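You operate a simulated robot arm through the tools that you are given. There is no shell and no other tool. Be economical: measure what you need, move in short steps, check, and stop when the job is done.

You run a simulated robot arm. Do the job below in one go: nothing can be reset, and whatever is moved stays where it is left.

TASK
Wipe the wet pink mug dry, then stand it and the yellow mug on the blue tray.
Fine: use the grey cloth and put it back; the cup rack stays out.

Only the result counts: the job must be done as asked and must still hold three seconds after the hand-in. Knocking over, shifting, dropping, spilling or breaking anything else fails it. Flat cloth is picked up by pressing the open fingertips on it (5 to 10 N) and closing them slowly along it; thin cloth reads only 2 to 8 mm in the jaws.

THE ROBOT
A 7-joint arm with a two-finger parallel gripper, fixed in place. Base frame: the origin is at the foot of the arm, x ahead of it, y to its left, z up. Readings come in cm, degrees, newtons and seconds.
With the tool pointing down near the work surface it reaches from about 16 to 62 cm from the base axis. Its first joint turns from -66.0 to 66.0 degrees. Payload 1.57 kg.
The TCP is the grasp point between the finger pads, 3 cm short of the fingertips. In the tool frame z runs along the fingers and y along their closing line. The gripper opens to 11 cm. The fingers are 2.4 cm wide and 1.2 cm thick; the gripper's body (4.8 by 11.2 cm) begins 7.8 cm behind the TCP.
Orientation is that of the tool frame in the base frame, as a unit quaternion [x, y, z, w]. With the fingers straight down and closing along the base's y, the tool's x points along the base's -x, its y along +y and its z along -z.

THE INTERFACE
- The arm moves only by the tool send_rows. Its argument "moves" is a list of rows, each a list of 2 entries, a list of its own where there are three numbers: the shift along the tool's x, y, z in m, then the turn, a rotation vector about the tool's x, y, z in degrees. In form: [[[tx, ty, tz], [wx, wy, wz]], ...]. A call has 1 to 12 rows; each row is the pose to reach, as a shift and turn from the pose commanded when the call began, along the tool's axes at that moment. "jaw" is the closure, from 0 (fully open) to 1 (shut), set as the call begins (left out, the last holds). Each row takes 0.2 s and may step no farther than 5 cm and 8.6 degrees from the row before; otherwise, or with a gripper value out of range, the whole call is refused. A pose out of reach is approached as far as the arm can. The call stops where the force on the tool passes 40 N (or 10 N more than at its start, if that is more) or the arm is blocked; 0.2 s more then pass. The fingers move at their own pace (about 10.8 cm/s each) and stop on an object; they squeeze with about 33 N. The grip force told is the motor's: it shows also when the fingers shut on nothing. Time passes only in rows, and 0.2 s behind the last, so rows that repeat a pose let the fingers close. The reply holds the time, the measured pose of the TCP, the force on the tool along the base axes, the opening and the grip force, in the units named above and with some noise.
- Cameras (640 x 400 px; columns grow to the right, rows downward): "scene" is fixed at [16.02, -39.75, 140.01]; the picture's right is [0.82, -0.57, 0.00], its down [-0.34, -0.49, -0.80] and it looks along [0.45, 0.66, -0.60] (base axes); focal length 273 px, centre (320, 200). "wrist" rides on the gripper at [-3.6, 0, -8] in the tool frame; the picture's right is [0.00, -1.00, 0.00], its down [0.97, 0.00, -0.24] and it looks along [0.24, 0.00, 0.97] (tool axes); focal length 218 px, centre (320, 200).
- camera(camera): a new picture of that camera. It takes no simulated time.
- measure_at(camera, pixels): there is no depth. For up to 12 entries [column, row, z] of the newest picture of that camera ("zoom" is the newest enlarged one), the place [x, y] in the base frame at which the ray of that pixel passes the height z, good to about 0.2 cm, but the place of the scene camera against the robot may be out by one fixed shift of up to 1.2 cm in any direction. It takes no simulated time.
- enlarge(camera, box): a new picture of the part [left, top, right, bottom] of that camera's present view, enlarged. It takes no simulated time.
- close_job(): hands the job in; it is judged then, once.

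Keep the steps short. Do not move on a guess: measure, check each grasp and each placing, and mend mistakes. In all there are 80 turns and 46 pictures (those below and enlarged ones count). Leave the gripper open and the arm clear of the work at the hand-in unless told otherwise, and finish with a single line.

The tools are called after "Call:" by a JSON object that holds its "fn" and its "kwargs". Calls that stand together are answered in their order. send_rows: Moves the arm, as the interface text tells. Its arguments: {"type":"object","properties":{"moves":{"type":"array","items":{"type":"array"}},"jaw":{"type":"number"}},"required":["moves"]} The other tools are called the same way: camera (camera) takes a picture; measure_at (camera, pixels) gives the place at which the rays of pixels pass given heights; enlarge (camera, box) takes an enlarged picture of a part of a camera's view; close_job () hands the job in.

At the start:

```text
time_s: 0.0
eef_pos: [30.69, 17.29, 121.65]
ee_rot: [0.0, 1.0, 0.0, 0.0]
ft_force: [-0.2, -0.6, 0.4]
gripper_width: 10.99
gripper_force: 0.1
```

scene: 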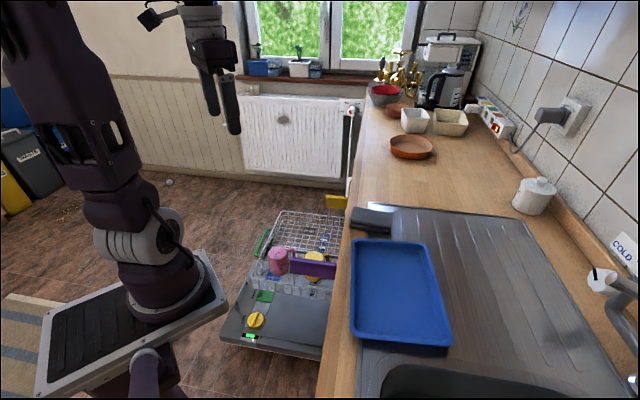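
wrist: 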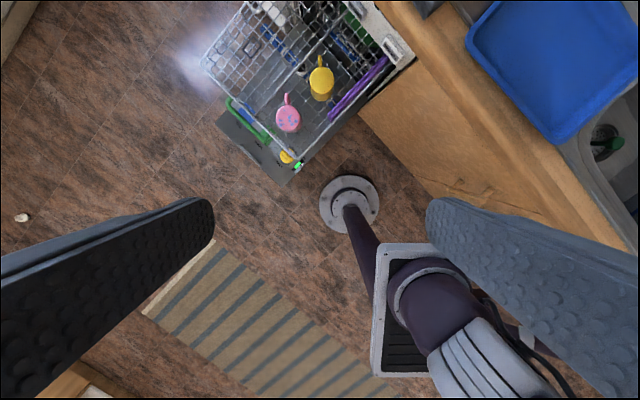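

I see a pink mug near (278,262), a yellow one near (315,265) in a dishwasher rack, the blue tray at (400,290), and possibly the grey cloth at (375,218). I'll enlarge those first.

Call:
{"fn": "enlarge", "kwargs": {"camera": "scene", "box": [210, 180, 370, 370]}}

Call:
{"fn": "enlarge", "kwargs": {"camera": "scene", "box": [320, 180, 480, 360]}}

Call:
{"fn": "enlarge", "kwargs": {"camera": "wrist", "box": [190, 0, 420, 190]}}

```text
2.11 times, centred on (290, 275) of scene
```

zoom: 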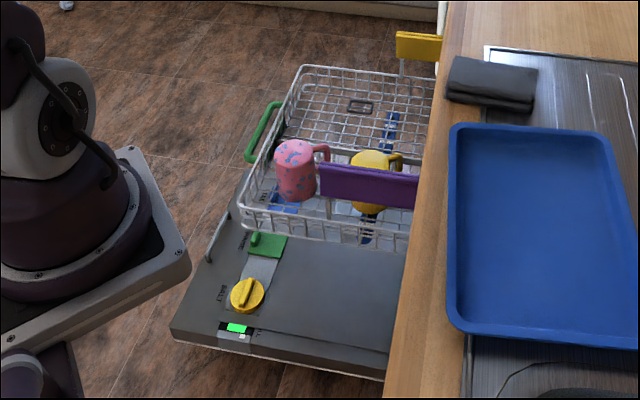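

```text
2.22 times, centred on (400, 270) of scene
```

zoom: 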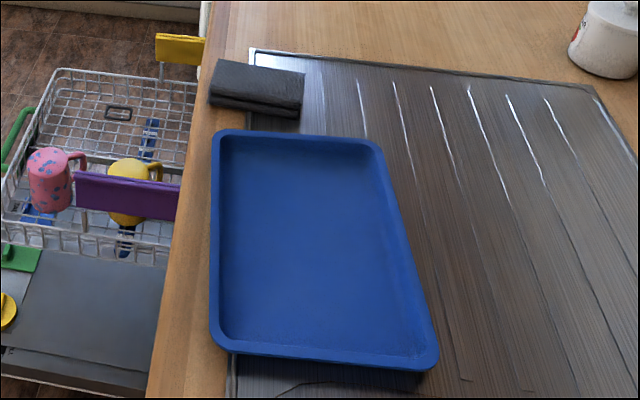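

```text
2.11 times, centred on (305, 95) of wrist
```

zoom: 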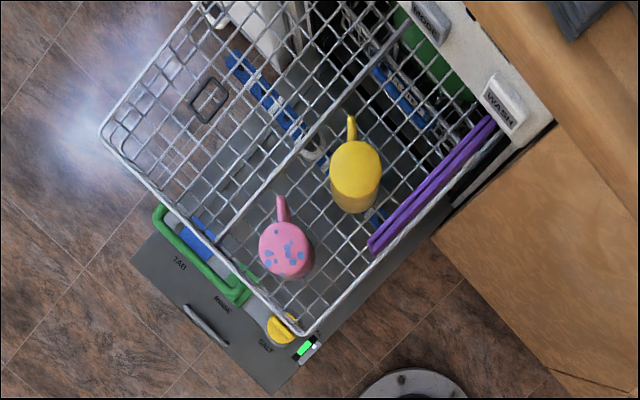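

The mugs stand upside down in the rack; the grey folded cloth is at zoom (255,90). I'll measure key points at several heights.

Call:
{"fn": "measure_at", "kwargs": {"camera": "scene", "pixels": [[353, 242, 57], [428, 242, 57], [452, 345, 57], [353, 338, 57], [373, 207, 58], [396, 213, 58], [394, 222, 58], [371, 219, 58], [278, 252, 45], [278, 252, 35], [315, 256, 45], [315, 256, 35]]}}

Call:
{"fn": "measure_at", "kwargs": {"camera": "wrist", "pixels": [[288, 119, 45], [288, 119, 35], [288, 119, 25], [320, 81, 45], [320, 81, 35], [320, 81, 25], [475, 50, 57], [555, 140, 57]]}}

```text
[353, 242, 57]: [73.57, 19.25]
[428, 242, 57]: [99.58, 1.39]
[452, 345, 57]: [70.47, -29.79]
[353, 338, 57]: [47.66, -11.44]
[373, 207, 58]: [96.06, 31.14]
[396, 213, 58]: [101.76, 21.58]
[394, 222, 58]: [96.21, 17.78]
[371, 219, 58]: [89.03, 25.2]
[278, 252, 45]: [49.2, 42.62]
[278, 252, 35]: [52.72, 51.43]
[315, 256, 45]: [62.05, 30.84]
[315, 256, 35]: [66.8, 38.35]
```

```text
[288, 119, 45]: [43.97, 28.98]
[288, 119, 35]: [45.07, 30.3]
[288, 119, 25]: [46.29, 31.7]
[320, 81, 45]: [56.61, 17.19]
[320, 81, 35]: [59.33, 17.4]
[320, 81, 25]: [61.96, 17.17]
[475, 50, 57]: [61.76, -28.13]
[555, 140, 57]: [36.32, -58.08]
```

By crossing the two views: mug bases (tops now) are at about z=65 (pink ≈ (41,26), yellow ≈ (51,17)), while the counter with tray and cloth is at about z=92. I'll lower towards the rack to look closer.

Call:
{"fn": "send_rows", "kwargs": {"moves": [[[-0.015, 0, 0.04], [0, 0, 0]], [[-0.03, 0, 0.08], [0, 0, 0]], [[-0.045, 0, 0.12], [0, 0, 0]], [[-0.06, 0, 0.16], [0, 0, 0]], [[-0.075, 0, 0.2], [0, 0, 0]], [[-0.075, 0, 0.2], [0, 0, 0]]]}}

Call:
{"fn": "camera", "kwargs": {"camera": "wrist"}}

Call:
{"fn": "camera", "kwargs": {"camera": "scene"}}

```text
time_s: 1.4
eef_pos: [38.34, 17.5, 101.64]
ee_rot: [-0.001, 1.0, -0.001, 0.0]
ft_force: [-0.1, 0.5, -0.4]
gripper_width: 11.0
gripper_force: 0.1
```

```text
40 pictures are left
```

wrist: 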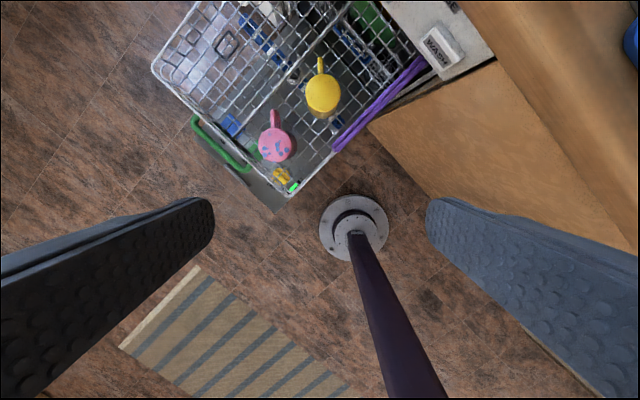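

```text
39 pictures are left
```

scene: 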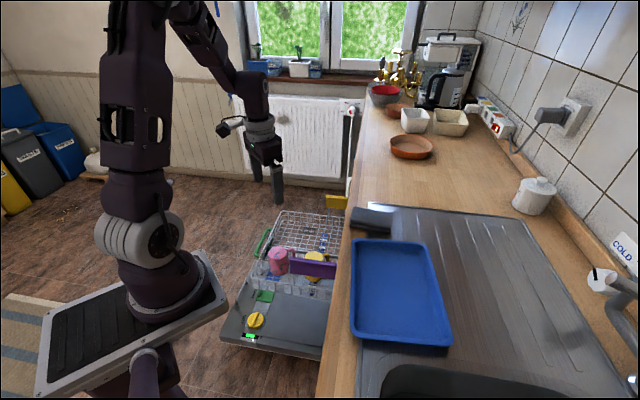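

I'll triangulate the mugs with the two wrist views.

Call:
{"fn": "measure_at", "kwargs": {"camera": "wrist", "pixels": [[275, 144, 65], [275, 144, 45], [323, 95, 65], [323, 95, 45], [290, 196, 45], [153, 65, 45], [630, 35, 85]]}}

Call:
{"fn": "enlarge", "kwargs": {"camera": "wrist", "box": [220, 40, 380, 200]}}

Call:
{"fn": "measure_at", "kwargs": {"camera": "scene", "pixels": [[277, 203, 98.6], [277, 203, 95]]}}

```text
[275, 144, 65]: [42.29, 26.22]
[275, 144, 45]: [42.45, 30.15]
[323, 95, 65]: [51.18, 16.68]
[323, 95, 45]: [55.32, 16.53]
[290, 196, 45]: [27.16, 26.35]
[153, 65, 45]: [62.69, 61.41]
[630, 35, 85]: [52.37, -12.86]
```

```text
2.50 times, centred on (300, 120) of wrist
```

zoom: 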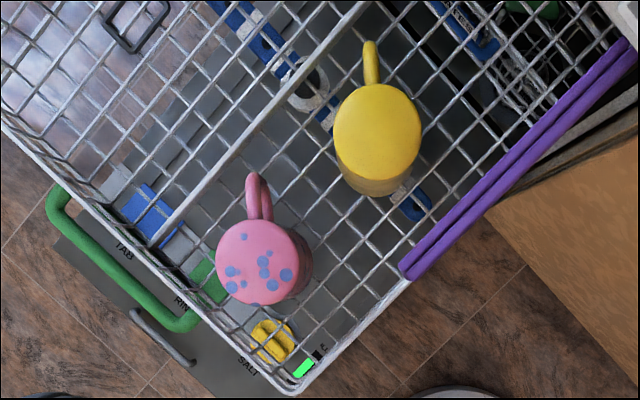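

```text
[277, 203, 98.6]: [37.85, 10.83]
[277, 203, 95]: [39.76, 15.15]
```

Pink mug sits inverted at ≈(42,26), top z≈65, ~6.7 cm wide, with blue wet spots on base and side; handles point to +x. Next I move above the counter to look at the cloth and the tray.

Call:
{"fn": "send_rows", "kwargs": {"moves": [[[0, 0, -0.045], [0, 0, 0]], [[-0.01, -0.03, -0.08], [0, 0, 0]], [[-0.03, -0.07, -0.1], [0, 0, 0]], [[-0.05, -0.11, -0.1], [0, 0, 0]], [[-0.07, -0.15, -0.1], [0, 0, 0]], [[-0.08, -0.19, -0.1], [0, 0, 0]], [[-0.08, -0.19, -0.1], [0, 0, 0]]]}}

Call:
{"fn": "camera", "kwargs": {"camera": "wrist"}}

```text
time_s: 3.0
eef_pos: [46.56, -1.75, 111.75]
ee_rot: [0.0, 1.0, 0.0, 0.0]
ft_force: [-0.1, 0.0, 0.0]
gripper_width: 10.97
gripper_force: 0.1
```

```text
37 pictures are left
```

wrist: 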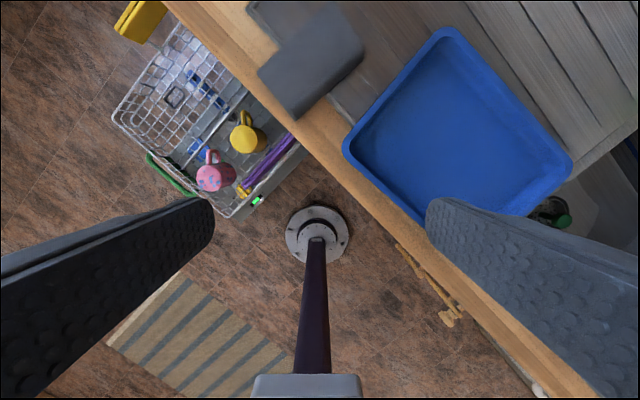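

The cloth spans (257,74)–(363,46)–(297,120). Measure it and the tray, and enlarge.

Call:
{"fn": "measure_at", "kwargs": {"camera": "wrist", "pixels": [[257, 74, 93], [297, 120, 93], [363, 46, 93], [328, 0, 93], [312, 65, 93], [343, 150, 93], [447, 28, 93], [572, 163, 93], [420, 222, 93], [360, 155, 91], [450, 45, 91], [460, 130, 91]]}}

Call:
{"fn": "enlarge", "kwargs": {"camera": "wrist", "box": [220, 0, 420, 150]}}

Call:
{"fn": "measure_at", "kwargs": {"camera": "scene", "pixels": [[373, 204, 93], [396, 213, 93], [394, 222, 93], [371, 219, 93], [353, 242, 93], [428, 242, 93], [452, 345, 93], [353, 338, 93]]}}

```text
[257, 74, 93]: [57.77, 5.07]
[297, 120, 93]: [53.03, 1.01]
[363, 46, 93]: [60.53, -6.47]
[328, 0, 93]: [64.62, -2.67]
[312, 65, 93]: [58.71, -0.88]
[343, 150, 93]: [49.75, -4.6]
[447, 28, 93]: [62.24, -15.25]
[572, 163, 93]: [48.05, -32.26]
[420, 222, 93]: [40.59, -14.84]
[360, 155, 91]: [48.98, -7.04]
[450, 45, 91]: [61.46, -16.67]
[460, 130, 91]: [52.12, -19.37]
```

```text
2.67 times, centred on (320, 75) of wrist
```

zoom: 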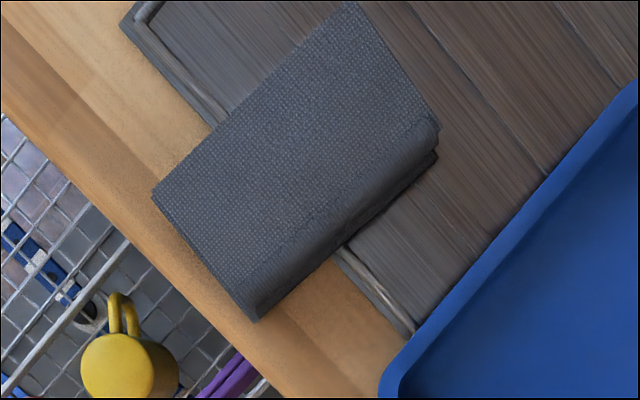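

```text
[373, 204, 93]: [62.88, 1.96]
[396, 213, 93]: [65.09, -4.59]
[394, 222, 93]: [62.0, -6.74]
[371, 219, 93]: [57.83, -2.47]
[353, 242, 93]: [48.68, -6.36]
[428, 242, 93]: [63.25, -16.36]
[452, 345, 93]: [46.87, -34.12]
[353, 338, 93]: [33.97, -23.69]
```

The cloth is a folded pad about 6×10.6 cm, centred near (58.8,-0.8), long side along (0.71,-0.71). I turn the tool so the jaws close along the long side and go above it.

Call:
{"fn": "send_rows", "kwargs": {"moves": [[[-0.02, 0, 0.0], [0, 0, -7.5]], [[-0.04, 0.0, 0.01], [0, 0, -15]], [[-0.06, 0.0, 0.02], [0, 0, -22.5]], [[-0.08, 0.005, 0.03], [0, 0, -30]], [[-0.1, 0.01, 0.04], [0, 0, -37.5]], [[-0.122, 0.01, 0.06], [0, 0, -45]], [[-0.122, 0.01, 0.06], [0, 0, -45]]], "jaw": 0.45}}

Call:
{"fn": "camera", "kwargs": {"camera": "wrist"}}

Call:
{"fn": "camera", "kwargs": {"camera": "scene"}}

```text
time_s: 4.6
eef_pos: [58.44, -0.51, 105.67]
ee_rot: [-0.383, 0.924, 0.0, 0.001]
ft_force: [-0.6, 0.2, -0.5]
gripper_width: 6.04
gripper_force: 0.1
```

```text
35 pictures are left
```

wrist: 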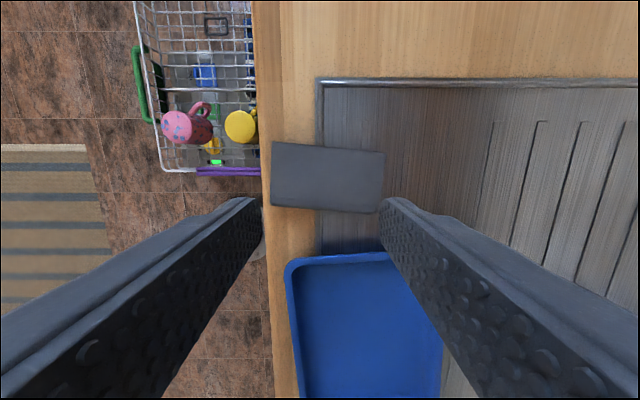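

```text
34 pictures are left
```

scene: 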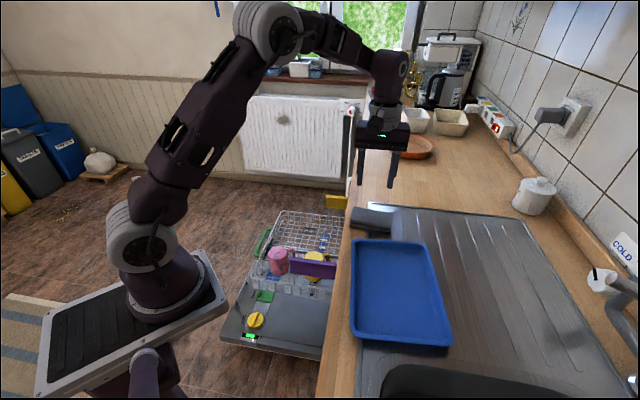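

Call:
{"fn": "measure_at", "kwargs": {"camera": "wrist", "pixels": [[327, 178, 93], [273, 142, 93], [384, 152, 93], [379, 213, 93], [272, 206, 93], [327, 178, 90], [288, 265, 93], [320, 83, 91], [287, 268, 90]]}}

Call:
{"fn": "measure_at", "kwargs": {"camera": "scene", "pixels": [[353, 242, 93], [353, 242, 90], [399, 205, 91], [399, 205, 88], [428, 242, 93]]}}

```text
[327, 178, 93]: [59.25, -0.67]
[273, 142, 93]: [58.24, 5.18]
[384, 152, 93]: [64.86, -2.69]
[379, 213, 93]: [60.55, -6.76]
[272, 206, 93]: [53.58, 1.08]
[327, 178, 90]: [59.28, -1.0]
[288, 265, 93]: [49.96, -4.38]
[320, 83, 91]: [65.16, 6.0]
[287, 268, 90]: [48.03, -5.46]
```

```text
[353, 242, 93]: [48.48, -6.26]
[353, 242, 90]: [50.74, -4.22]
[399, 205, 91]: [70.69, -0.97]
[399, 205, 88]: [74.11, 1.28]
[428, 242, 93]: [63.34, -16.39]
```

The cloth's centre is at (327,178) → (59.3,-0.7). I go down to just above it.

Call:
{"fn": "send_rows", "kwargs": {"moves": [[[-0.004, -0.006, 0.03], [0, 0, 0]], [[-0.004, -0.006, 0.055], [0, 0, 0]], [[-0.004, -0.006, 0.075], [0, 0, 0]], [[-0.004, -0.006, 0.075], [0, 0, 0]]]}}

Call:
{"fn": "camera", "kwargs": {"camera": "wrist"}}

Call:
{"fn": "enlarge", "kwargs": {"camera": "scene", "box": [320, 130, 480, 260]}}

```text
time_s: 5.6
eef_pos: [59.36, -0.72, 98.11]
ee_rot: [-0.383, 0.924, 0.0, -0.001]
ft_force: [-0.4, 0.5, -0.3]
gripper_width: 6.05
gripper_force: 0.1
```

```text
33 pictures are left
```

wrist: 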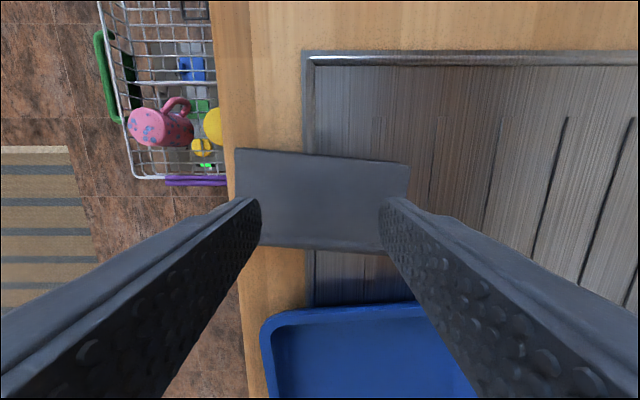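

```text
3.08 times, centred on (400, 195) of scene
```

zoom: 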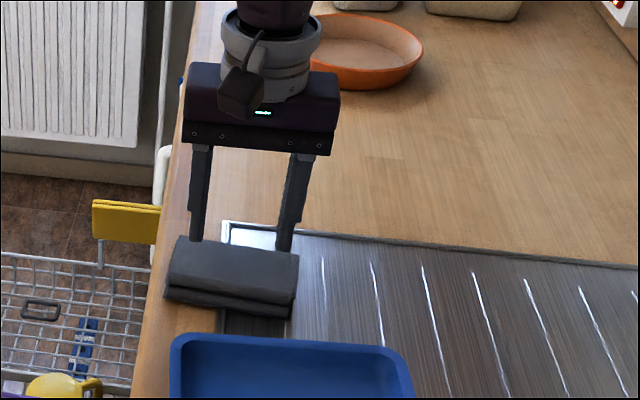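

Fingertips (z≈95.1) hang over both ends of the pad. I go down gently.

Call:
{"fn": "send_rows", "kwargs": {"moves": [[[0, 0, 0.004], [0, 0, 0]], [[0, 0, 0.008], [0, 0, 0]], [[0, 0, 0.011], [0, 0, 0]], [[0, 0, 0.011], [0, 0, 0]]]}}

```text
time_s: 6.6
eef_pos: [59.36, -0.79, 97.15]
ee_rot: [-0.382, 0.924, 0.0, 0.0]
ft_force: [-0.8, -0.8, 0.0]
gripper_width: 6.06
gripper_force: 0.0
```

No contact yet; a little further.

Call:
{"fn": "send_rows", "kwargs": {"moves": [[[0, 0, 0.003], [0, 0, 0]], [[0, 0, 0.006], [0, 0, 0]], [[0, 0, 0.006], [0, 0, 0]]]}}

```text
time_s: 7.4
eef_pos: [59.22, -0.79, 96.34]
ee_rot: [-0.383, 0.924, 0.001, 0.0]
ft_force: [0.2, -0.3, -0.9]
gripper_width: 6.03
gripper_force: 0.1
```

Call:
{"fn": "send_rows", "kwargs": {"moves": [[[0, 0, 0.003], [0, 0, 0]], [[0, 0, 0.006], [0, 0, 0]], [[0, 0, 0.006], [0, 0, 0]]]}}

```text
time_s: 8.2
eef_pos: [59.27, -0.76, 95.95]
ee_rot: [-0.382, 0.924, -0.002, 0.001]
ft_force: [-6.1, 0.6, 34.6]
gripper_width: 6.05
gripper_force: 0.1
```

Contact with 34 N: the pad's top is at z≈93. I back off to 5–10 N.

Call:
{"fn": "send_rows", "kwargs": {"moves": [[[0, 0, -0.0018], [0, 0, 0]], [[0, 0, -0.0018], [0, 0, 0]]]}}

```text
time_s: 8.8
eef_pos: [59.28, -0.82, 96.05]
ee_rot: [-0.383, 0.924, 0.0, 0.0]
ft_force: [4.6, -1.0, 13.6]
gripper_width: 6.05
gripper_force: 0.1
```

Call:
{"fn": "send_rows", "kwargs": {"moves": [[[0, 0, -0.0005], [0, 0, 0]], [[0, 0, -0.0005], [0, 0, 0]]]}}

```text
time_s: 9.4
eef_pos: [59.22, -0.72, 96.07]
ee_rot: [-0.382, 0.924, 0.001, -0.001]
ft_force: [2.6, 0.7, 5.3]
gripper_width: 6.06
gripper_force: 0.2
```

5.3 N now. I close slowly along it with a slight extra press.

Call:
{"fn": "send_rows", "kwargs": {"moves": [[[0, 0, 0.0002], [0, 0, 0]]], "jaw": 0.55}}

Call:
{"fn": "send_rows", "kwargs": {"moves": [[[0, 0, 0.0], [0, 0, 0]]], "jaw": 0.65}}

Call:
{"fn": "send_rows", "kwargs": {"moves": [[[0, 0, 0.0], [0, 0, 0]]], "jaw": 0.75}}

Call:
{"fn": "send_rows", "kwargs": {"moves": [[[0, 0, 0.0], [0, 0, 0]]], "jaw": 0.85}}

```text
time_s: 9.8
eef_pos: [59.05, -0.8, 96.12]
ee_rot: [-0.383, 0.924, 0.001, -0.001]
ft_force: [-0.2, -1.4, 5.1]
gripper_width: 5.1
gripper_force: 0.5
```

```text
time_s: 10.2
eef_pos: [59.3, -0.77, 95.99]
ee_rot: [-0.383, 0.924, 0.0, 0.0]
ft_force: [0.6, -0.4, 2.7]
gripper_width: 3.98
gripper_force: 0.8
```

```text
time_s: 10.6
eef_pos: [59.23, -0.72, 96.1]
ee_rot: [-0.383, 0.924, 0.0, 0.0]
ft_force: [1.2, 0.1, 0.1]
gripper_width: 2.8
gripper_force: 0.5
```

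```text
time_s: 11.0
eef_pos: [59.22, -0.81, 96.03]
ee_rot: [-0.383, 0.924, 0.0, 0.0]
ft_force: [-1.1, 0.5, 0.0]
gripper_width: 1.64
gripper_force: 0.0
```

The force faded to 0 at 1.6 cm. I check with a picture before going on.

Call:
{"fn": "camera", "kwargs": {"camera": "wrist"}}

```text
31 pictures are left
```

wrist: 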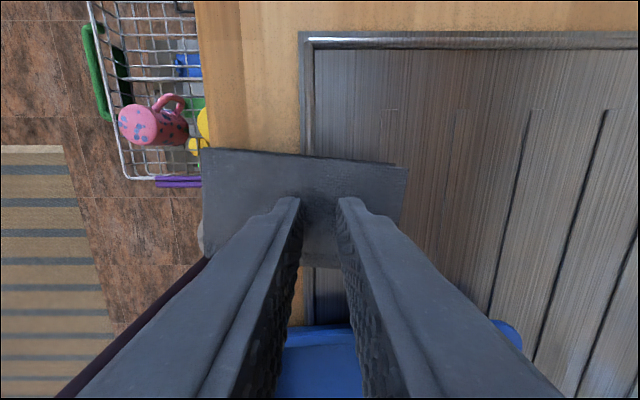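

The cloth is between the tips. I press slightly and finish closing, keeping the press.

Call:
{"fn": "send_rows", "kwargs": {"moves": [[[0, 0, 0.0008], [0, 0, 0]]]}}

Call:
{"fn": "send_rows", "kwargs": {"moves": [[[0, 0, 0.0005], [0, 0, 0]]], "jaw": 0.9}}

```text
time_s: 11.4
eef_pos: [59.15, -0.71, 95.93]
ee_rot: [-0.383, 0.924, 0.0, 0.0]
ft_force: [-2.1, -0.8, 6.8]
gripper_width: 1.62
gripper_force: 0.0
```

```text
time_s: 11.8
eef_pos: [59.16, -0.81, 96.04]
ee_rot: [-0.383, 0.924, -0.001, 0.001]
ft_force: [-2.6, 2.1, 15.4]
gripper_width: 1.64
gripper_force: 2.5
```

Call:
{"fn": "send_rows", "kwargs": {"moves": [[[0, 0, -0.0006], [0, 0, 0]], [[0, 0, -0.0006], [0, 0, 0]], [[0, 0, -0.0006], [0, 0, 0]]], "jaw": 1.0}}

```text
time_s: 12.6
eef_pos: [59.3, -0.81, 96.07]
ee_rot: [-0.383, 0.924, -0.001, 0.002]
ft_force: [2.5, 0.5, 17.1]
gripper_width: 0.02
gripper_force: 20.6
```

The jaws shut on nothing (0.02 cm). I lift slightly, reopen to a smaller gap, and press again with steadier force.

Call:
{"fn": "send_rows", "kwargs": {"moves": [[[0, 0, -0.005], [0, 0, 0]], [[0, 0, -0.005], [0, 0, 0]], [[0, 0, -0.005], [0, 0, 0]], [[0, 0, -0.0], [0, 0, 0]], [[0, 0, -0.0], [0, 0, 0]]], "jaw": 0.6}}

Call:
{"fn": "camera", "kwargs": {"camera": "wrist"}}

```text
time_s: 13.8
eef_pos: [59.17, -0.8, 96.09]
ee_rot: [-0.383, 0.924, -0.001, 0.001]
ft_force: [-4.2, 3.4, 20.6]
gripper_width: 4.41
gripper_force: 0.0
```

```text
30 pictures are left
```

wrist: 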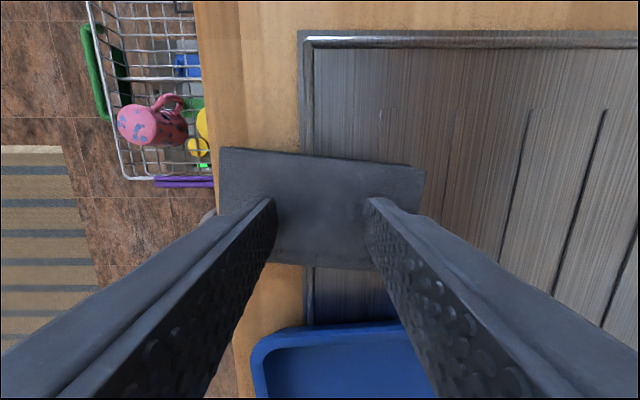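

The pad slid about 1 cm and isn't gripped. I reduce the press to ~8 N and close in smaller steps, correcting the force.

Call:
{"fn": "send_rows", "kwargs": {"moves": [[[0, 0, -0.0008], [0, 0, 0]], [[0, 0, -0.0008], [0, 0, 0]]]}}

Call:
{"fn": "send_rows", "kwargs": {"moves": [[[0, 0, 0.0], [0, 0, 0]]], "jaw": 0.65}}

```text
time_s: 14.4
eef_pos: [59.34, -0.82, 96.1]
ee_rot: [-0.383, 0.924, -0.001, 0.0]
ft_force: [0.8, 3.8, 9.2]
gripper_width: 4.41
gripper_force: 0.1
```

```text
time_s: 14.8
eef_pos: [59.22, -0.81, 96.11]
ee_rot: [-0.383, 0.924, 0.001, 0.0]
ft_force: [1.7, 2.5, 8.6]
gripper_width: 4.36
gripper_force: 2.9
```

Call:
{"fn": "send_rows", "kwargs": {"moves": [[[0, 0, 0.0], [0, 0, 0]]], "jaw": 0.7}}

Call:
{"fn": "send_rows", "kwargs": {"moves": [[[0, 0, 0.0], [0, 0, 0]]], "jaw": 0.75}}

Call:
{"fn": "send_rows", "kwargs": {"moves": [[[0, 0, 0.0], [0, 0, 0]]], "jaw": 0.8}}

```text
time_s: 15.2
eef_pos: [59.17, -0.99, 96.04]
ee_rot: [-0.383, 0.924, 0.0, -0.001]
ft_force: [0.0, -1.5, 8.4]
gripper_width: 3.79
gripper_force: 2.9
```

```text
time_s: 15.6
eef_pos: [59.15, -0.88, 96.04]
ee_rot: [-0.383, 0.924, 0.0, 0.0]
ft_force: [0.2, -2.5, 8.5]
gripper_width: 3.25
gripper_force: 2.8
```

```text
time_s: 16.0
eef_pos: [59.28, -0.79, 96.01]
ee_rot: [-0.382, 0.924, 0.0, 0.0]
ft_force: [1.5, -1.1, 6.5]
gripper_width: 2.6
gripper_force: 2.3
```

Force stays at 6.5–8.5 N. Continuing in small steps with a slight press correction.

Call:
{"fn": "send_rows", "kwargs": {"moves": [[[0, 0, 0.0001], [0, 0, 0]]], "jaw": 0.85}}

Call:
{"fn": "send_rows", "kwargs": {"moves": [[[0, 0, 0.0001], [0, 0, 0]]], "jaw": 0.9}}

Call:
{"fn": "send_rows", "kwargs": {"moves": [[[0, 0, 0.0001], [0, 0, 0]]], "jaw": 0.95}}

Call:
{"fn": "send_rows", "kwargs": {"moves": [[[0, 0, 0.0], [0, 0, 0]]], "jaw": 1.0}}

```text
time_s: 16.4
eef_pos: [59.16, -0.8, 96.07]
ee_rot: [-0.383, 0.924, 0.0, -0.001]
ft_force: [2.8, -1.5, 6.5]
gripper_width: 2.03
gripper_force: 1.6
```

```text
time_s: 16.8
eef_pos: [59.17, -0.82, 96.13]
ee_rot: [-0.383, 0.924, 0.0, 0.0]
ft_force: [0.2, -1.2, 7.1]
gripper_width: 1.33
gripper_force: 1.2
```

```text
time_s: 17.2
eef_pos: [59.31, -0.8, 96.06]
ee_rot: [-0.383, 0.924, 0.0, 0.0]
ft_force: [1.4, -1.9, 4.7]
gripper_width: 0.92
gripper_force: 2.1
```

```text
time_s: 17.6
eef_pos: [59.14, -0.79, 96.13]
ee_rot: [-0.383, 0.924, 0.0, 0.0]
ft_force: [0.0, 1.3, 5.3]
gripper_width: 0.02
gripper_force: 20.5
```

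Shut on nothing again: this pad is thick and stiff, so I'll straddle it across its 6 cm width instead. I lift and turn 90°.

Call:
{"fn": "send_rows", "kwargs": {"moves": [[[0, 0, -0.02], [0, 0, 7.5]], [[0, 0, -0.05], [0, 0, 15]], [[0, 0, -0.06], [0, 0, 22.5]], [[0, 0, -0.06], [0, 0, 30]], [[0, 0, -0.06], [0, 0, 37.5]], [[0, 0, -0.06], [0, 0, 45]], [[0, 0, -0.06], [0, 0, 52.5]], [[0, 0, -0.06], [0, 0, 60]], [[0, 0, -0.06], [0, 0, 67.5]], [[0, 0, -0.06], [0, 0, 75]], [[0, 0, -0.06], [0, 0, 82.5]], [[0, 0, -0.06], [0, 0, 90]]], "jaw": 0.1}}

Call:
{"fn": "camera", "kwargs": {"camera": "wrist"}}

```text
time_s: 20.2
eef_pos: [59.27, -0.83, 102.02]
ee_rot: [0.384, 0.923, 0.0, 0.0]
ft_force: [-0.4, 0.6, 0.4]
gripper_width: 9.89
gripper_force: 0.1
```

```text
29 pictures are left
```

wrist: 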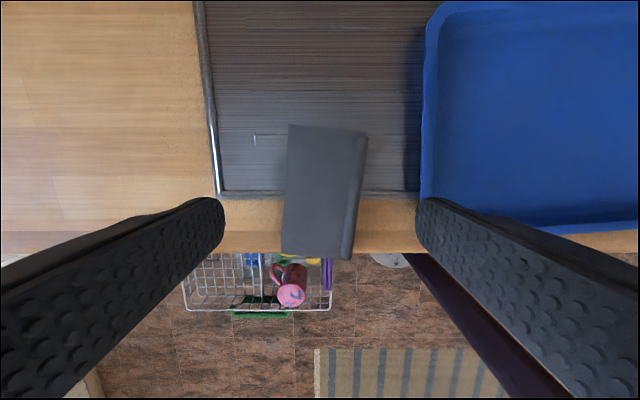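

The pad now lies from (290,125) to (352,258), leaning ~6° in view. I measure its centre and width.

Call:
{"fn": "measure_at", "kwargs": {"camera": "wrist", "pixels": [[290, 125, 93], [367, 133, 93], [348, 258, 93], [281, 255, 93], [322, 192, 93], [324, 196, 92], [428, 215, 92]]}}

Call:
{"fn": "enlarge", "kwargs": {"camera": "wrist", "box": [260, 100, 400, 280]}}

```text
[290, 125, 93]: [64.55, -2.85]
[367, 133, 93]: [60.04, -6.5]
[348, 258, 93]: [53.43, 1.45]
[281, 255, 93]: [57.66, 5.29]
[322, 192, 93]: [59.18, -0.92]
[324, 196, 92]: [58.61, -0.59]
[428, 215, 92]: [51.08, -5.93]
```

```text
2.22 times, centred on (330, 190) of wrist
```

zoom: 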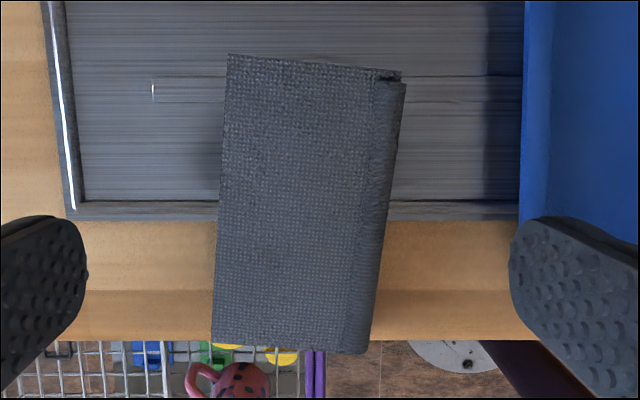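

Pad centre ≈(59.0,-0.8), long axis at −50°, 6 cm wide. I align by 6° and lower so the tips straddle it, about 1 cm below its top.

Call:
{"fn": "send_rows", "kwargs": {"moves": [[[0, 0, 0.02], [0, 0, 6]], [[0, 0, 0.045], [0, 0, 6]], [[0, 0, 0.06], [0, 0, 6]], [[0, 0, 0.067], [0, 0, 6]], [[0, 0, 0.07], [0, 0, 6]], [[0, 0, 0.07], [0, 0, 6]]], "jaw": 0.2}}

Call:
{"fn": "enlarge", "kwargs": {"camera": "scene", "box": [340, 150, 440, 250]}}

```text
time_s: 21.6
eef_pos: [59.05, -0.67, 95.01]
ee_rot: [0.431, 0.902, 0.0, 0.0]
ft_force: [0.3, 0.0, 0.7]
gripper_width: 8.81
gripper_force: 0.1
```

```text
4.00 times, centred on (390, 200) of scene
```

zoom: 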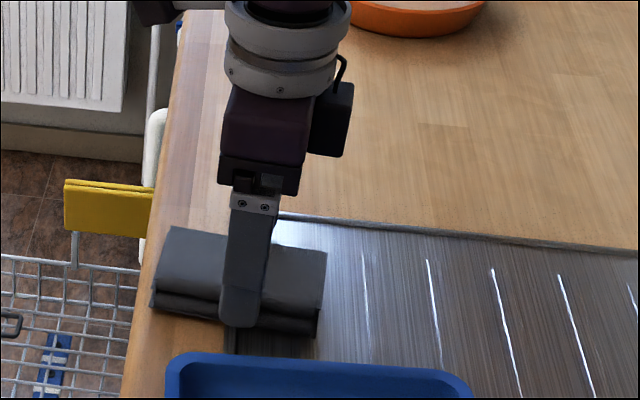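

The near finger stands beside the pad with its tip around mid-height. I close.

Call:
{"fn": "send_rows", "kwargs": {"moves": [[[0, 0, 0], [0, 0, 0]], [[0, 0, 0], [0, 0, 0]]], "jaw": 0.4}}

Call:
{"fn": "send_rows", "kwargs": {"moves": [[[0, 0, 0], [0, 0, 0]], [[0, 0, 0], [0, 0, 0]], [[0, 0, 0], [0, 0, 0]]], "jaw": 0.7}}

```text
time_s: 22.2
eef_pos: [59.18, -0.62, 95.04]
ee_rot: [0.431, 0.902, 0.0, -0.001]
ft_force: [-0.2, 0.2, 0.1]
gripper_width: 6.6
gripper_force: 0.0
```

```text
time_s: 23.0
eef_pos: [59.24, -0.66, 94.96]
ee_rot: [0.43, 0.903, 0.0, 0.001]
ft_force: [0.1, 0.3, 0.0]
gripper_width: 6.38
gripper_force: 32.8
```

Holding at 6.4 cm with 33 N: the pad is gripped firmly. I set full closure and lift, then look.

Call:
{"fn": "send_rows", "kwargs": {"moves": [[[0, 0, 0], [0, 0, 0]], [[0, 0, -0.02], [0, 0, 0]], [[0, 0, -0.06], [0, 0, 0]], [[0, 0, -0.1], [0, 0, 0]], [[0, 0, -0.1], [0, 0, 0]]], "jaw": 1.0}}

Call:
{"fn": "enlarge", "kwargs": {"camera": "scene", "box": [310, 100, 470, 260]}}

```text
time_s: 24.2
eef_pos: [59.34, -0.77, 105.2]
ee_rot: [0.431, 0.903, 0.001, 0.0]
ft_force: [-0.6, 0.4, 0.2]
gripper_width: 6.39
gripper_force: 33.8
```

```text
2.50 times, centred on (390, 180) of scene
```

zoom: 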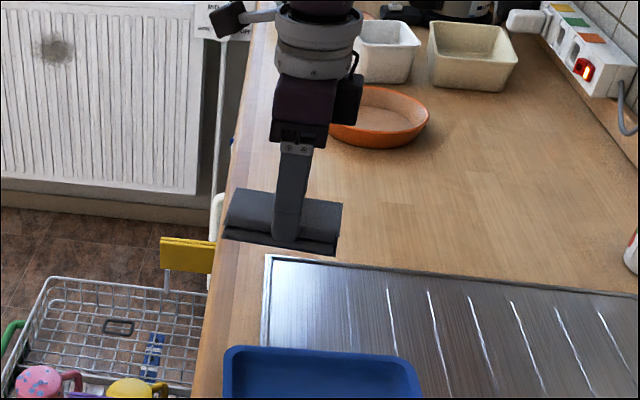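

The pad hangs flat in the jaws. I carry it over to above the pink mug, staying high.

Call:
{"fn": "send_rows", "kwargs": {"moves": [[[0.045, 0.005, 0], [0, 0, 0]], [[0.09, 0.01, 0], [0, 0, 0]], [[0.135, 0.015, 0], [0, 0, 0]], [[0.18, 0.02, 0], [0, 0, 0]], [[0.225, 0.025, 0], [0, 0, 0]], [[0.27, 0.03, 0.0], [0, 0, 0]], [[0.295, 0.033, 0.04], [0, 0, 0]], [[0.319, 0.036, 0.08], [0, 0, 0]], [[0.319, 0.036, 0.13], [0, 0, 0]], [[0.319, 0.036, 0.18], [0, 0, 0]], [[0.319, 0.036, 0.23], [0, 0, 0]], [[0.319, 0.036, 0.23], [0, 0, 0]]]}}

Call:
{"fn": "camera", "kwargs": {"camera": "wrist"}}

Call:
{"fn": "enlarge", "kwargs": {"camera": "scene", "box": [210, 160, 370, 320]}}

```text
time_s: 26.8
eef_pos: [42.01, 26.32, 81.87]
ee_rot: [0.43, 0.903, 0.0, -0.001]
ft_force: [-0.2, 0.6, 0.0]
gripper_width: 6.4
gripper_force: 32.5
```

```text
25 pictures are left
```

wrist: 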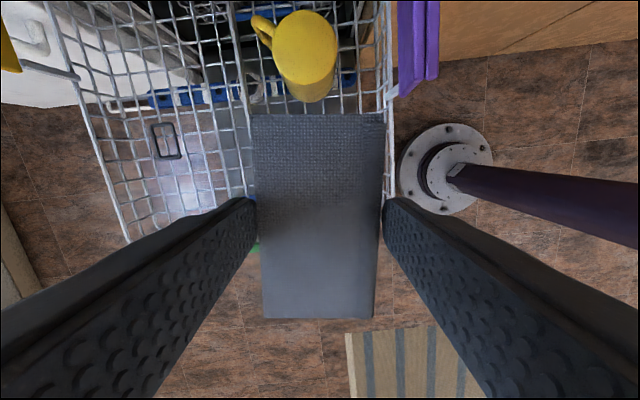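

```text
2.50 times, centred on (290, 240) of scene
```

zoom: 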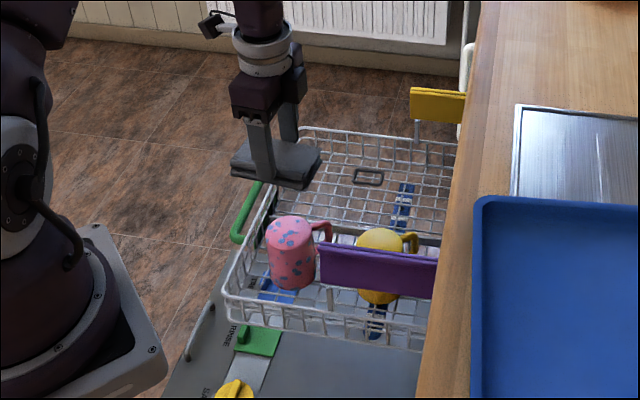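

Spots cover the mug's base and sides. Before descending I measure the purple panel and yellow mug for clearance.

Call:
{"fn": "measure_at", "kwargs": {"camera": "wrist", "pixels": [[400, 97, 66], [425, 80, 66], [400, 97, 60], [305, 47, 65], [320, 205, 78], [320, 115, 79], [383, 115, 79], [320, 318, 79]]}}

Call:
{"fn": "measure_at", "kwargs": {"camera": "scene", "pixels": [[290, 258, 66], [290, 262, 63], [280, 251, 65], [316, 254, 65]]}}

```text
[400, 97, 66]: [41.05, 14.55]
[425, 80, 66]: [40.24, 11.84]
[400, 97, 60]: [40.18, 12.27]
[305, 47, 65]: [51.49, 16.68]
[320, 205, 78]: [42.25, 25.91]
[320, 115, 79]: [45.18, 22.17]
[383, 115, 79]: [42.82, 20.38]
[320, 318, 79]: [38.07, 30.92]
```

```text
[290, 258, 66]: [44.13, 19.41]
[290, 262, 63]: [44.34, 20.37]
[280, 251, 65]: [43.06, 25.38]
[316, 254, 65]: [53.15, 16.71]
```

Clearances are fine (panel end ≥5 cm from the pad's corner). I lower to just above the expected contact.

Call:
{"fn": "send_rows", "kwargs": {"moves": [[[0, 0, 0.045], [0, 0, 0]], [[0, 0, 0.085], [0, 0, 0]], [[0, 0, 0.1], [0, 0, 0]], [[0, 0, 0.11], [0, 0, 0]], [[0, 0, 0.11], [0, 0, 0]]]}}

Call:
{"fn": "enlarge", "kwargs": {"camera": "scene", "box": [240, 200, 340, 300]}}

```text
time_s: 28.0
eef_pos: [41.89, 26.47, 70.86]
ee_rot: [0.431, 0.902, 0.001, 0.001]
ft_force: [0.4, 1.0, -0.9]
gripper_width: 6.39
gripper_force: 33.3
```

```text
4.00 times, centred on (290, 250) of scene
```

zoom: 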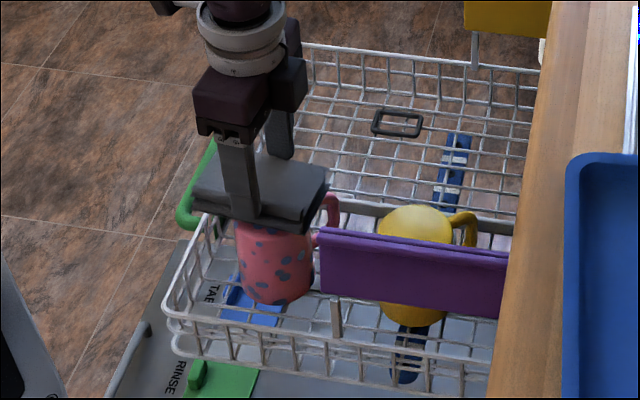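

Just above the mug's base. I descend slowly.

Call:
{"fn": "send_rows", "kwargs": {"moves": [[[0, 0, 0.003], [0, 0, 0]], [[0, 0, 0.006], [0, 0, 0]], [[0, 0, 0.009], [0, 0, 0]], [[0, 0, 0.009], [0, 0, 0]]]}}

```text
time_s: 29.0
eef_pos: [41.82, 26.3, 70.05]
ee_rot: [0.43, 0.903, 0.0, 0.0]
ft_force: [0.0, 0.2, 0.2]
gripper_width: 6.37
gripper_force: 33.0
```

Call:
{"fn": "send_rows", "kwargs": {"moves": [[[0, 0, 0.002], [0, 0, 0]], [[0, 0, 0.004], [0, 0, 0]], [[0, 0, 0.006], [0, 0, 0]], [[0, 0, 0.006], [0, 0, 0]]]}}

```text
time_s: 30.0
eef_pos: [41.88, 26.2, 69.66]
ee_rot: [0.43, 0.903, 0.0, 0.0]
ft_force: [-0.8, -1.3, 6.3]
gripper_width: 6.39
gripper_force: 33.1
```

Contact at 6 N. I sweep in small strokes over the base, then check the force.

Call:
{"fn": "send_rows", "kwargs": {"moves": [[[0.008, 0, 0.0002], [0, 0, 0]], [[0.016, 0, 0.0002], [0, 0, 0]], [[0.008, 0.008, 0.0002], [0, 0, 0]], [[0, 0.014, 0.0002], [0, 0, 0]], [[-0.008, 0.008, 0.0002], [0, 0, 0]], [[-0.016, 0, 0.0002], [0, 0, 0]], [[-0.008, -0.008, 0.0002], [0, 0, 0]], [[0, -0.014, 0.0002], [0, 0, 0]], [[0.008, -0.008, 0.0002], [0, 0, 0]], [[0, 0, 0.0002], [0, 0, 0]]]}}

Call:
{"fn": "enlarge", "kwargs": {"camera": "scene", "box": [240, 200, 340, 300]}}

```text
time_s: 32.2
eef_pos: [41.93, 26.39, 69.62]
ee_rot: [0.431, 0.902, 0.0, -0.001]
ft_force: [1.0, 0.6, -1.2]
gripper_width: 6.37
gripper_force: 32.6
```

```text
4.00 times, centred on (290, 250) of scene
```

zoom: 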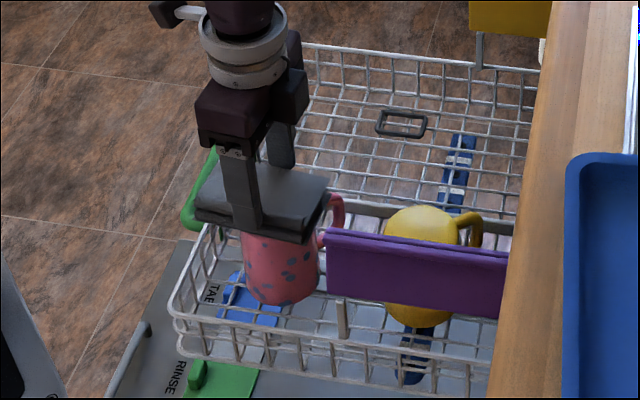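

The spots became smaller, but the rack slid slightly inward (~0.7 cm: zoom corner 165→172), as it rolls along the tool's x. From now on I stroke only along tool y, and first drag the rack back outward with +x. Contact was lost, so I regain it.

Call:
{"fn": "send_rows", "kwargs": {"moves": [[[-0.002, 0, 0.001], [0, 0, 0]], [[-0.002, 0, 0.002], [0, 0, 0]], [[-0.002, 0, 0.002], [0, 0, 0]]]}}

```text
time_s: 33.0
eef_pos: [42.1, 26.05, 69.45]
ee_rot: [0.43, 0.903, 0.001, 0.001]
ft_force: [-3.8, -2.0, 26.6]
gripper_width: 6.38
gripper_force: 33.4
```

26 N: I ease to ~12 N and drag +x by 0.9 cm to bring the rack back.

Call:
{"fn": "send_rows", "kwargs": {"moves": [[[0, 0, -0.0008], [0, 0, 0]], [[0.003, 0, -0.0008], [0, 0, 0]], [[0.006, 0, -0.0008], [0, 0, 0]], [[0.009, 0, -0.0008], [0, 0, 0]], [[0.009, 0, -0.0008], [0, 0, 0]]]}}

Call:
{"fn": "enlarge", "kwargs": {"camera": "scene", "box": [240, 200, 340, 300]}}

```text
time_s: 34.2
eef_pos: [41.65, 26.58, 69.53]
ee_rot: [0.431, 0.902, 0.001, 0.001]
ft_force: [5.5, -13.0, 33.3]
gripper_width: 6.38
gripper_force: 33.1
```

```text
4.00 times, centred on (290, 250) of scene
```

zoom: 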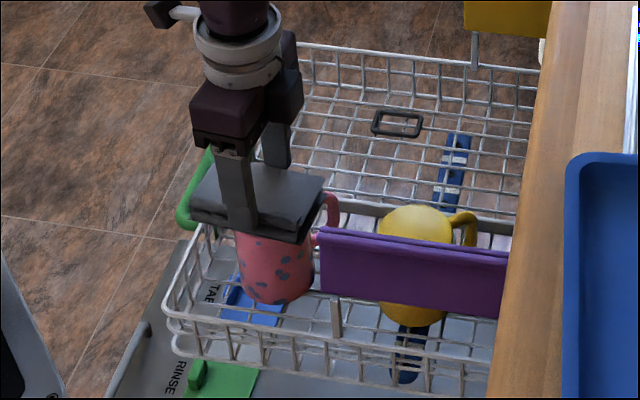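

The rack is back at its original place (165,320). I ease the press to ~6 N, then stroke along tool y only.

Call:
{"fn": "send_rows", "kwargs": {"moves": [[[0, 0, -0.0015], [0, 0, 0]], [[0, 0, -0.0015], [0, 0, 0]]]}}

```text
time_s: 34.8
eef_pos: [41.44, 26.82, 69.59]
ee_rot: [0.431, 0.902, 0.0, -0.001]
ft_force: [0.2, -0.3, -0.5]
gripper_width: 6.39
gripper_force: 33.6
```

Call:
{"fn": "send_rows", "kwargs": {"moves": [[[0, 0, 0.001], [0, 0, 0]], [[0, 0.007, 0.001], [0, 0, 0]], [[0, 0.014, 0.001], [0, 0, 0]], [[0, 0.007, 0.001], [0, 0, 0]], [[0, 0, 0.001], [0, 0, 0]], [[0, -0.007, 0.001], [0, 0, 0]], [[0, -0.014, 0.001], [0, 0, 0]], [[0, -0.007, 0.001], [0, 0, 0]], [[0, 0.0, 0.001], [0, 0, 0]]]}}

Call:
{"fn": "enlarge", "kwargs": {"camera": "scene", "box": [240, 200, 340, 300]}}

```text
time_s: 36.8
eef_pos: [41.43, 26.79, 69.52]
ee_rot: [0.43, 0.903, 0.0, 0.0]
ft_force: [-1.1, -1.7, 2.8]
gripper_width: 6.36
gripper_force: 33.1
```

```text
4.00 times, centred on (290, 250) of scene
```

zoom: 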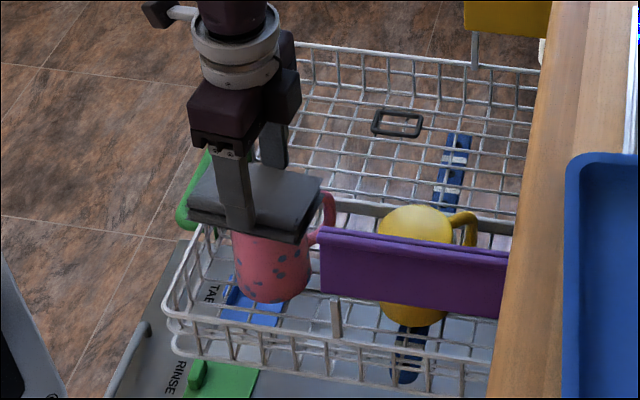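

The rack is unmoved and spots are shrinking further. More strokes along y, slightly firmer.

Call:
{"fn": "send_rows", "kwargs": {"moves": [[[0, 0.008, 0.0003], [0, 0, 0]], [[0, 0.016, 0.0003], [0, 0, 0]], [[0, 0.006, 0.0003], [0, 0, 0]], [[0, -0.006, 0.0003], [0, 0, 0]], [[0, -0.016, 0.0003], [0, 0, 0]], [[0, -0.006, 0.0003], [0, 0, 0]], [[0, 0.006, 0.0003], [0, 0, 0]], [[0, 0.016, 0.0003], [0, 0, 0]], [[0, 0.006, 0.0003], [0, 0, 0]], [[0, -0.006, 0.0003], [0, 0, 0]], [[0, -0.016, 0.0003], [0, 0, 0]], [[0, 0, 0.0003], [0, 0, 0]]]}}

Call:
{"fn": "send_rows", "kwargs": {"moves": [[[0, 0.008, 0.0003], [0, 0, 0]], [[0, 0.016, 0.0003], [0, 0, 0]], [[0, 0.006, 0.0003], [0, 0, 0]], [[0, -0.006, 0.0003], [0, 0, 0]], [[0, -0.016, 0.0003], [0, 0, 0]], [[0, -0.006, 0.0003], [0, 0, 0]], [[0, 0.006, 0.0003], [0, 0, 0]], [[0, 0.016, 0.0003], [0, 0, 0]], [[0, 0.006, 0.0003], [0, 0, 0]], [[0, -0.006, 0.0003], [0, 0, 0]], [[0, -0.016, 0.0003], [0, 0, 0]], [[0, 0, 0.0003], [0, 0, 0]]]}}

Call:
{"fn": "enlarge", "kwargs": {"camera": "scene", "box": [240, 200, 340, 300]}}

```text
time_s: 38.2
eef_pos: [40.56, 25.88, 69.47]
ee_rot: [0.431, 0.903, -0.003, -0.003]
ft_force: [-2.9, -3.7, 17.6]
gripper_width: 6.38
gripper_force: 32.9
stopped in row 6: the force on the tool passed its limit (the readings are from after the stop); the commanded pose is now the measured one
```

```text
time_s: 38.5
eef_pos: [40.66, 26.01, 69.57]
ee_rot: [0.43, 0.903, -0.007, -0.004]
ft_force: [-3.8, -3.9, 13.9]
gripper_width: 6.39
gripper_force: 32.8
stopped in row 1: the force on the tool passed its limit (the readings are from after the stop); the commanded pose is now the measured one
```

```text
4.00 times, centred on (290, 250) of scene
```

zoom: 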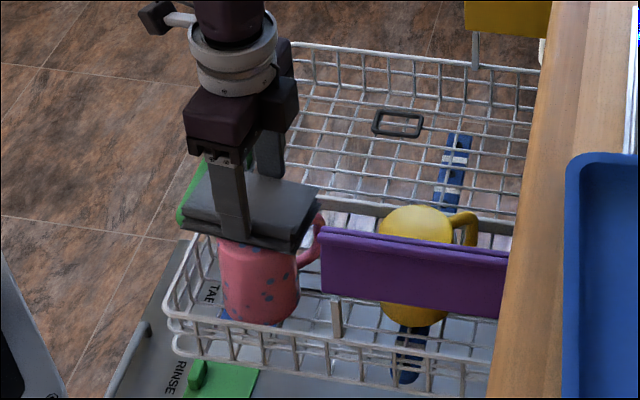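

The mug slid ~1.5 cm sideways toward the rack's wall. I relieve the press and recentre the pad, then look from above.

Call:
{"fn": "send_rows", "kwargs": {"moves": [[[0, 0, -0.005], [0, 0, 0]], [[0, 0, -0.03], [0, 0, 0]], [[0.05, 0, -0.07], [0, 0, 0]], [[0.08, 0, -0.11], [0, 0, 0]], [[0.08, 0, -0.11], [0, 0, 0]]]}}

Call:
{"fn": "camera", "kwargs": {"camera": "wrist"}}

Call:
{"fn": "enlarge", "kwargs": {"camera": "scene", "box": [240, 200, 340, 300]}}

```text
refused: row 3 steps farther than a row can; nothing moved
```

```text
18 pictures are left
```

wrist: 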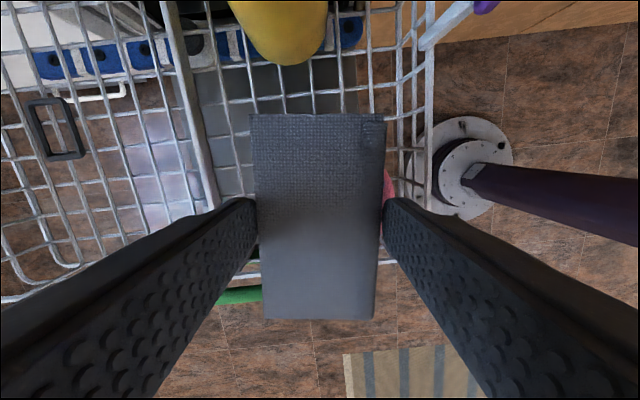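

```text
4.00 times, centred on (290, 250) of scene
```

zoom: 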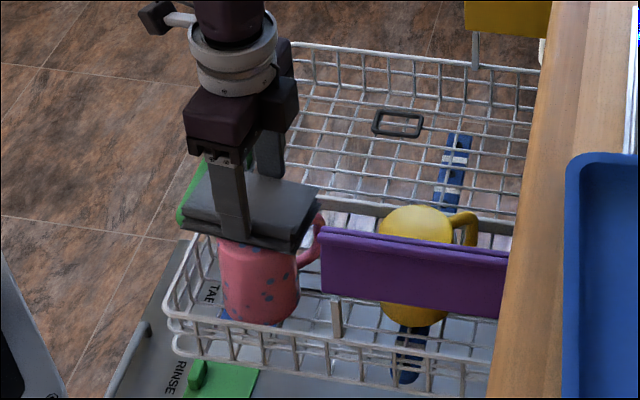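

The mug is a bit to the right under the pad. I ease slightly and drag +y (left), which wipes and recentres it.

Call:
{"fn": "send_rows", "kwargs": {"moves": [[[0, 0, -0.0005], [0, 0, 0]], [[0, 0.005, -0.0005], [0, 0, 0]], [[0, 0.01, -0.0005], [0, 0, 0]], [[0, 0.015, -0.0005], [0, 0, 0]], [[0, 0.02, -0.0005], [0, 0, 0]]]}}

```text
time_s: 39.7
eef_pos: [42.25, 27.43, 69.39]
ee_rot: [0.43, 0.903, -0.006, -0.004]
ft_force: [-0.9, -1.3, 2.0]
gripper_width: 6.41
gripper_force: 32.9
```

Call:
{"fn": "send_rows", "kwargs": {"moves": [[[0, 0, 0.0005], [0, 0, 0]], [[0, -0.006, 0.0005], [0, 0, 0]], [[0, -0.012, 0.0005], [0, 0, 0]], [[0, -0.006, 0.0005], [0, 0, 0]], [[0, 0, 0.0005], [0, 0, 0]], [[0, 0.006, 0.0005], [0, 0, 0]], [[0, 0, 0.0005], [0, 0, 0]], [[0, -0.006, 0.0005], [0, 0, 0]], [[0, -0.012, 0.0005], [0, 0, 0]], [[0, -0.006, 0.0005], [0, 0, 0]], [[0, 0.0, 0.0005], [0, 0, 0]]]}}

Call:
{"fn": "enlarge", "kwargs": {"camera": "scene", "box": [240, 200, 340, 300]}}

```text
time_s: 42.0
eef_pos: [41.7, 26.86, 69.55]
ee_rot: [0.43, 0.903, -0.008, -0.006]
ft_force: [-4.1, -2.4, 14.8]
gripper_width: 6.39
gripper_force: 33.2
stopped in row 11: the force on the tool passed its limit (the readings are from after the stop); the commanded pose is now the measured one
```

```text
4.00 times, centred on (290, 250) of scene
```

zoom: 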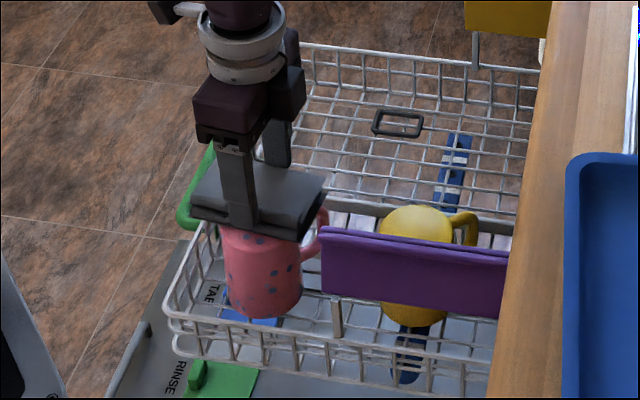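

Spots are small now. The mug is ~1.5 cm off to −y, so the pad presses on its edge. I lift 4 mm, level the tool, shift over the mug, and lower again.

Call:
{"fn": "send_rows", "kwargs": {"moves": [[[0, 0, -0.004], [-1.1, -0.2, 0]], [[0, -0.008, -0.004], [-1.1, -0.2, 0]], [[0, -0.016, -0.004], [-1.1, -0.2, 0]], [[0, -0.016, -0.002], [-1.1, -0.2, 0]], [[0, -0.016, -0.002], [-1.1, -0.2, 0]]]}}

Call:
{"fn": "send_rows", "kwargs": {"moves": [[[0, 0, 0.001], [0, 0, 0]], [[0, 0, 0.002], [0, 0, 0]], [[0, 0, 0.002], [0, 0, 0]]]}}

```text
time_s: 43.2
eef_pos: [40.52, 25.99, 69.56]
ee_rot: [0.43, 0.903, -0.001, 0.0]
ft_force: [-0.3, -0.3, -0.3]
gripper_width: 6.36
gripper_force: 32.8
```

```text
time_s: 44.0
eef_pos: [40.61, 25.86, 69.55]
ee_rot: [0.431, 0.902, 0.0, -0.001]
ft_force: [-1.5, -0.7, 14.2]
gripper_width: 6.37
gripper_force: 33.3
```

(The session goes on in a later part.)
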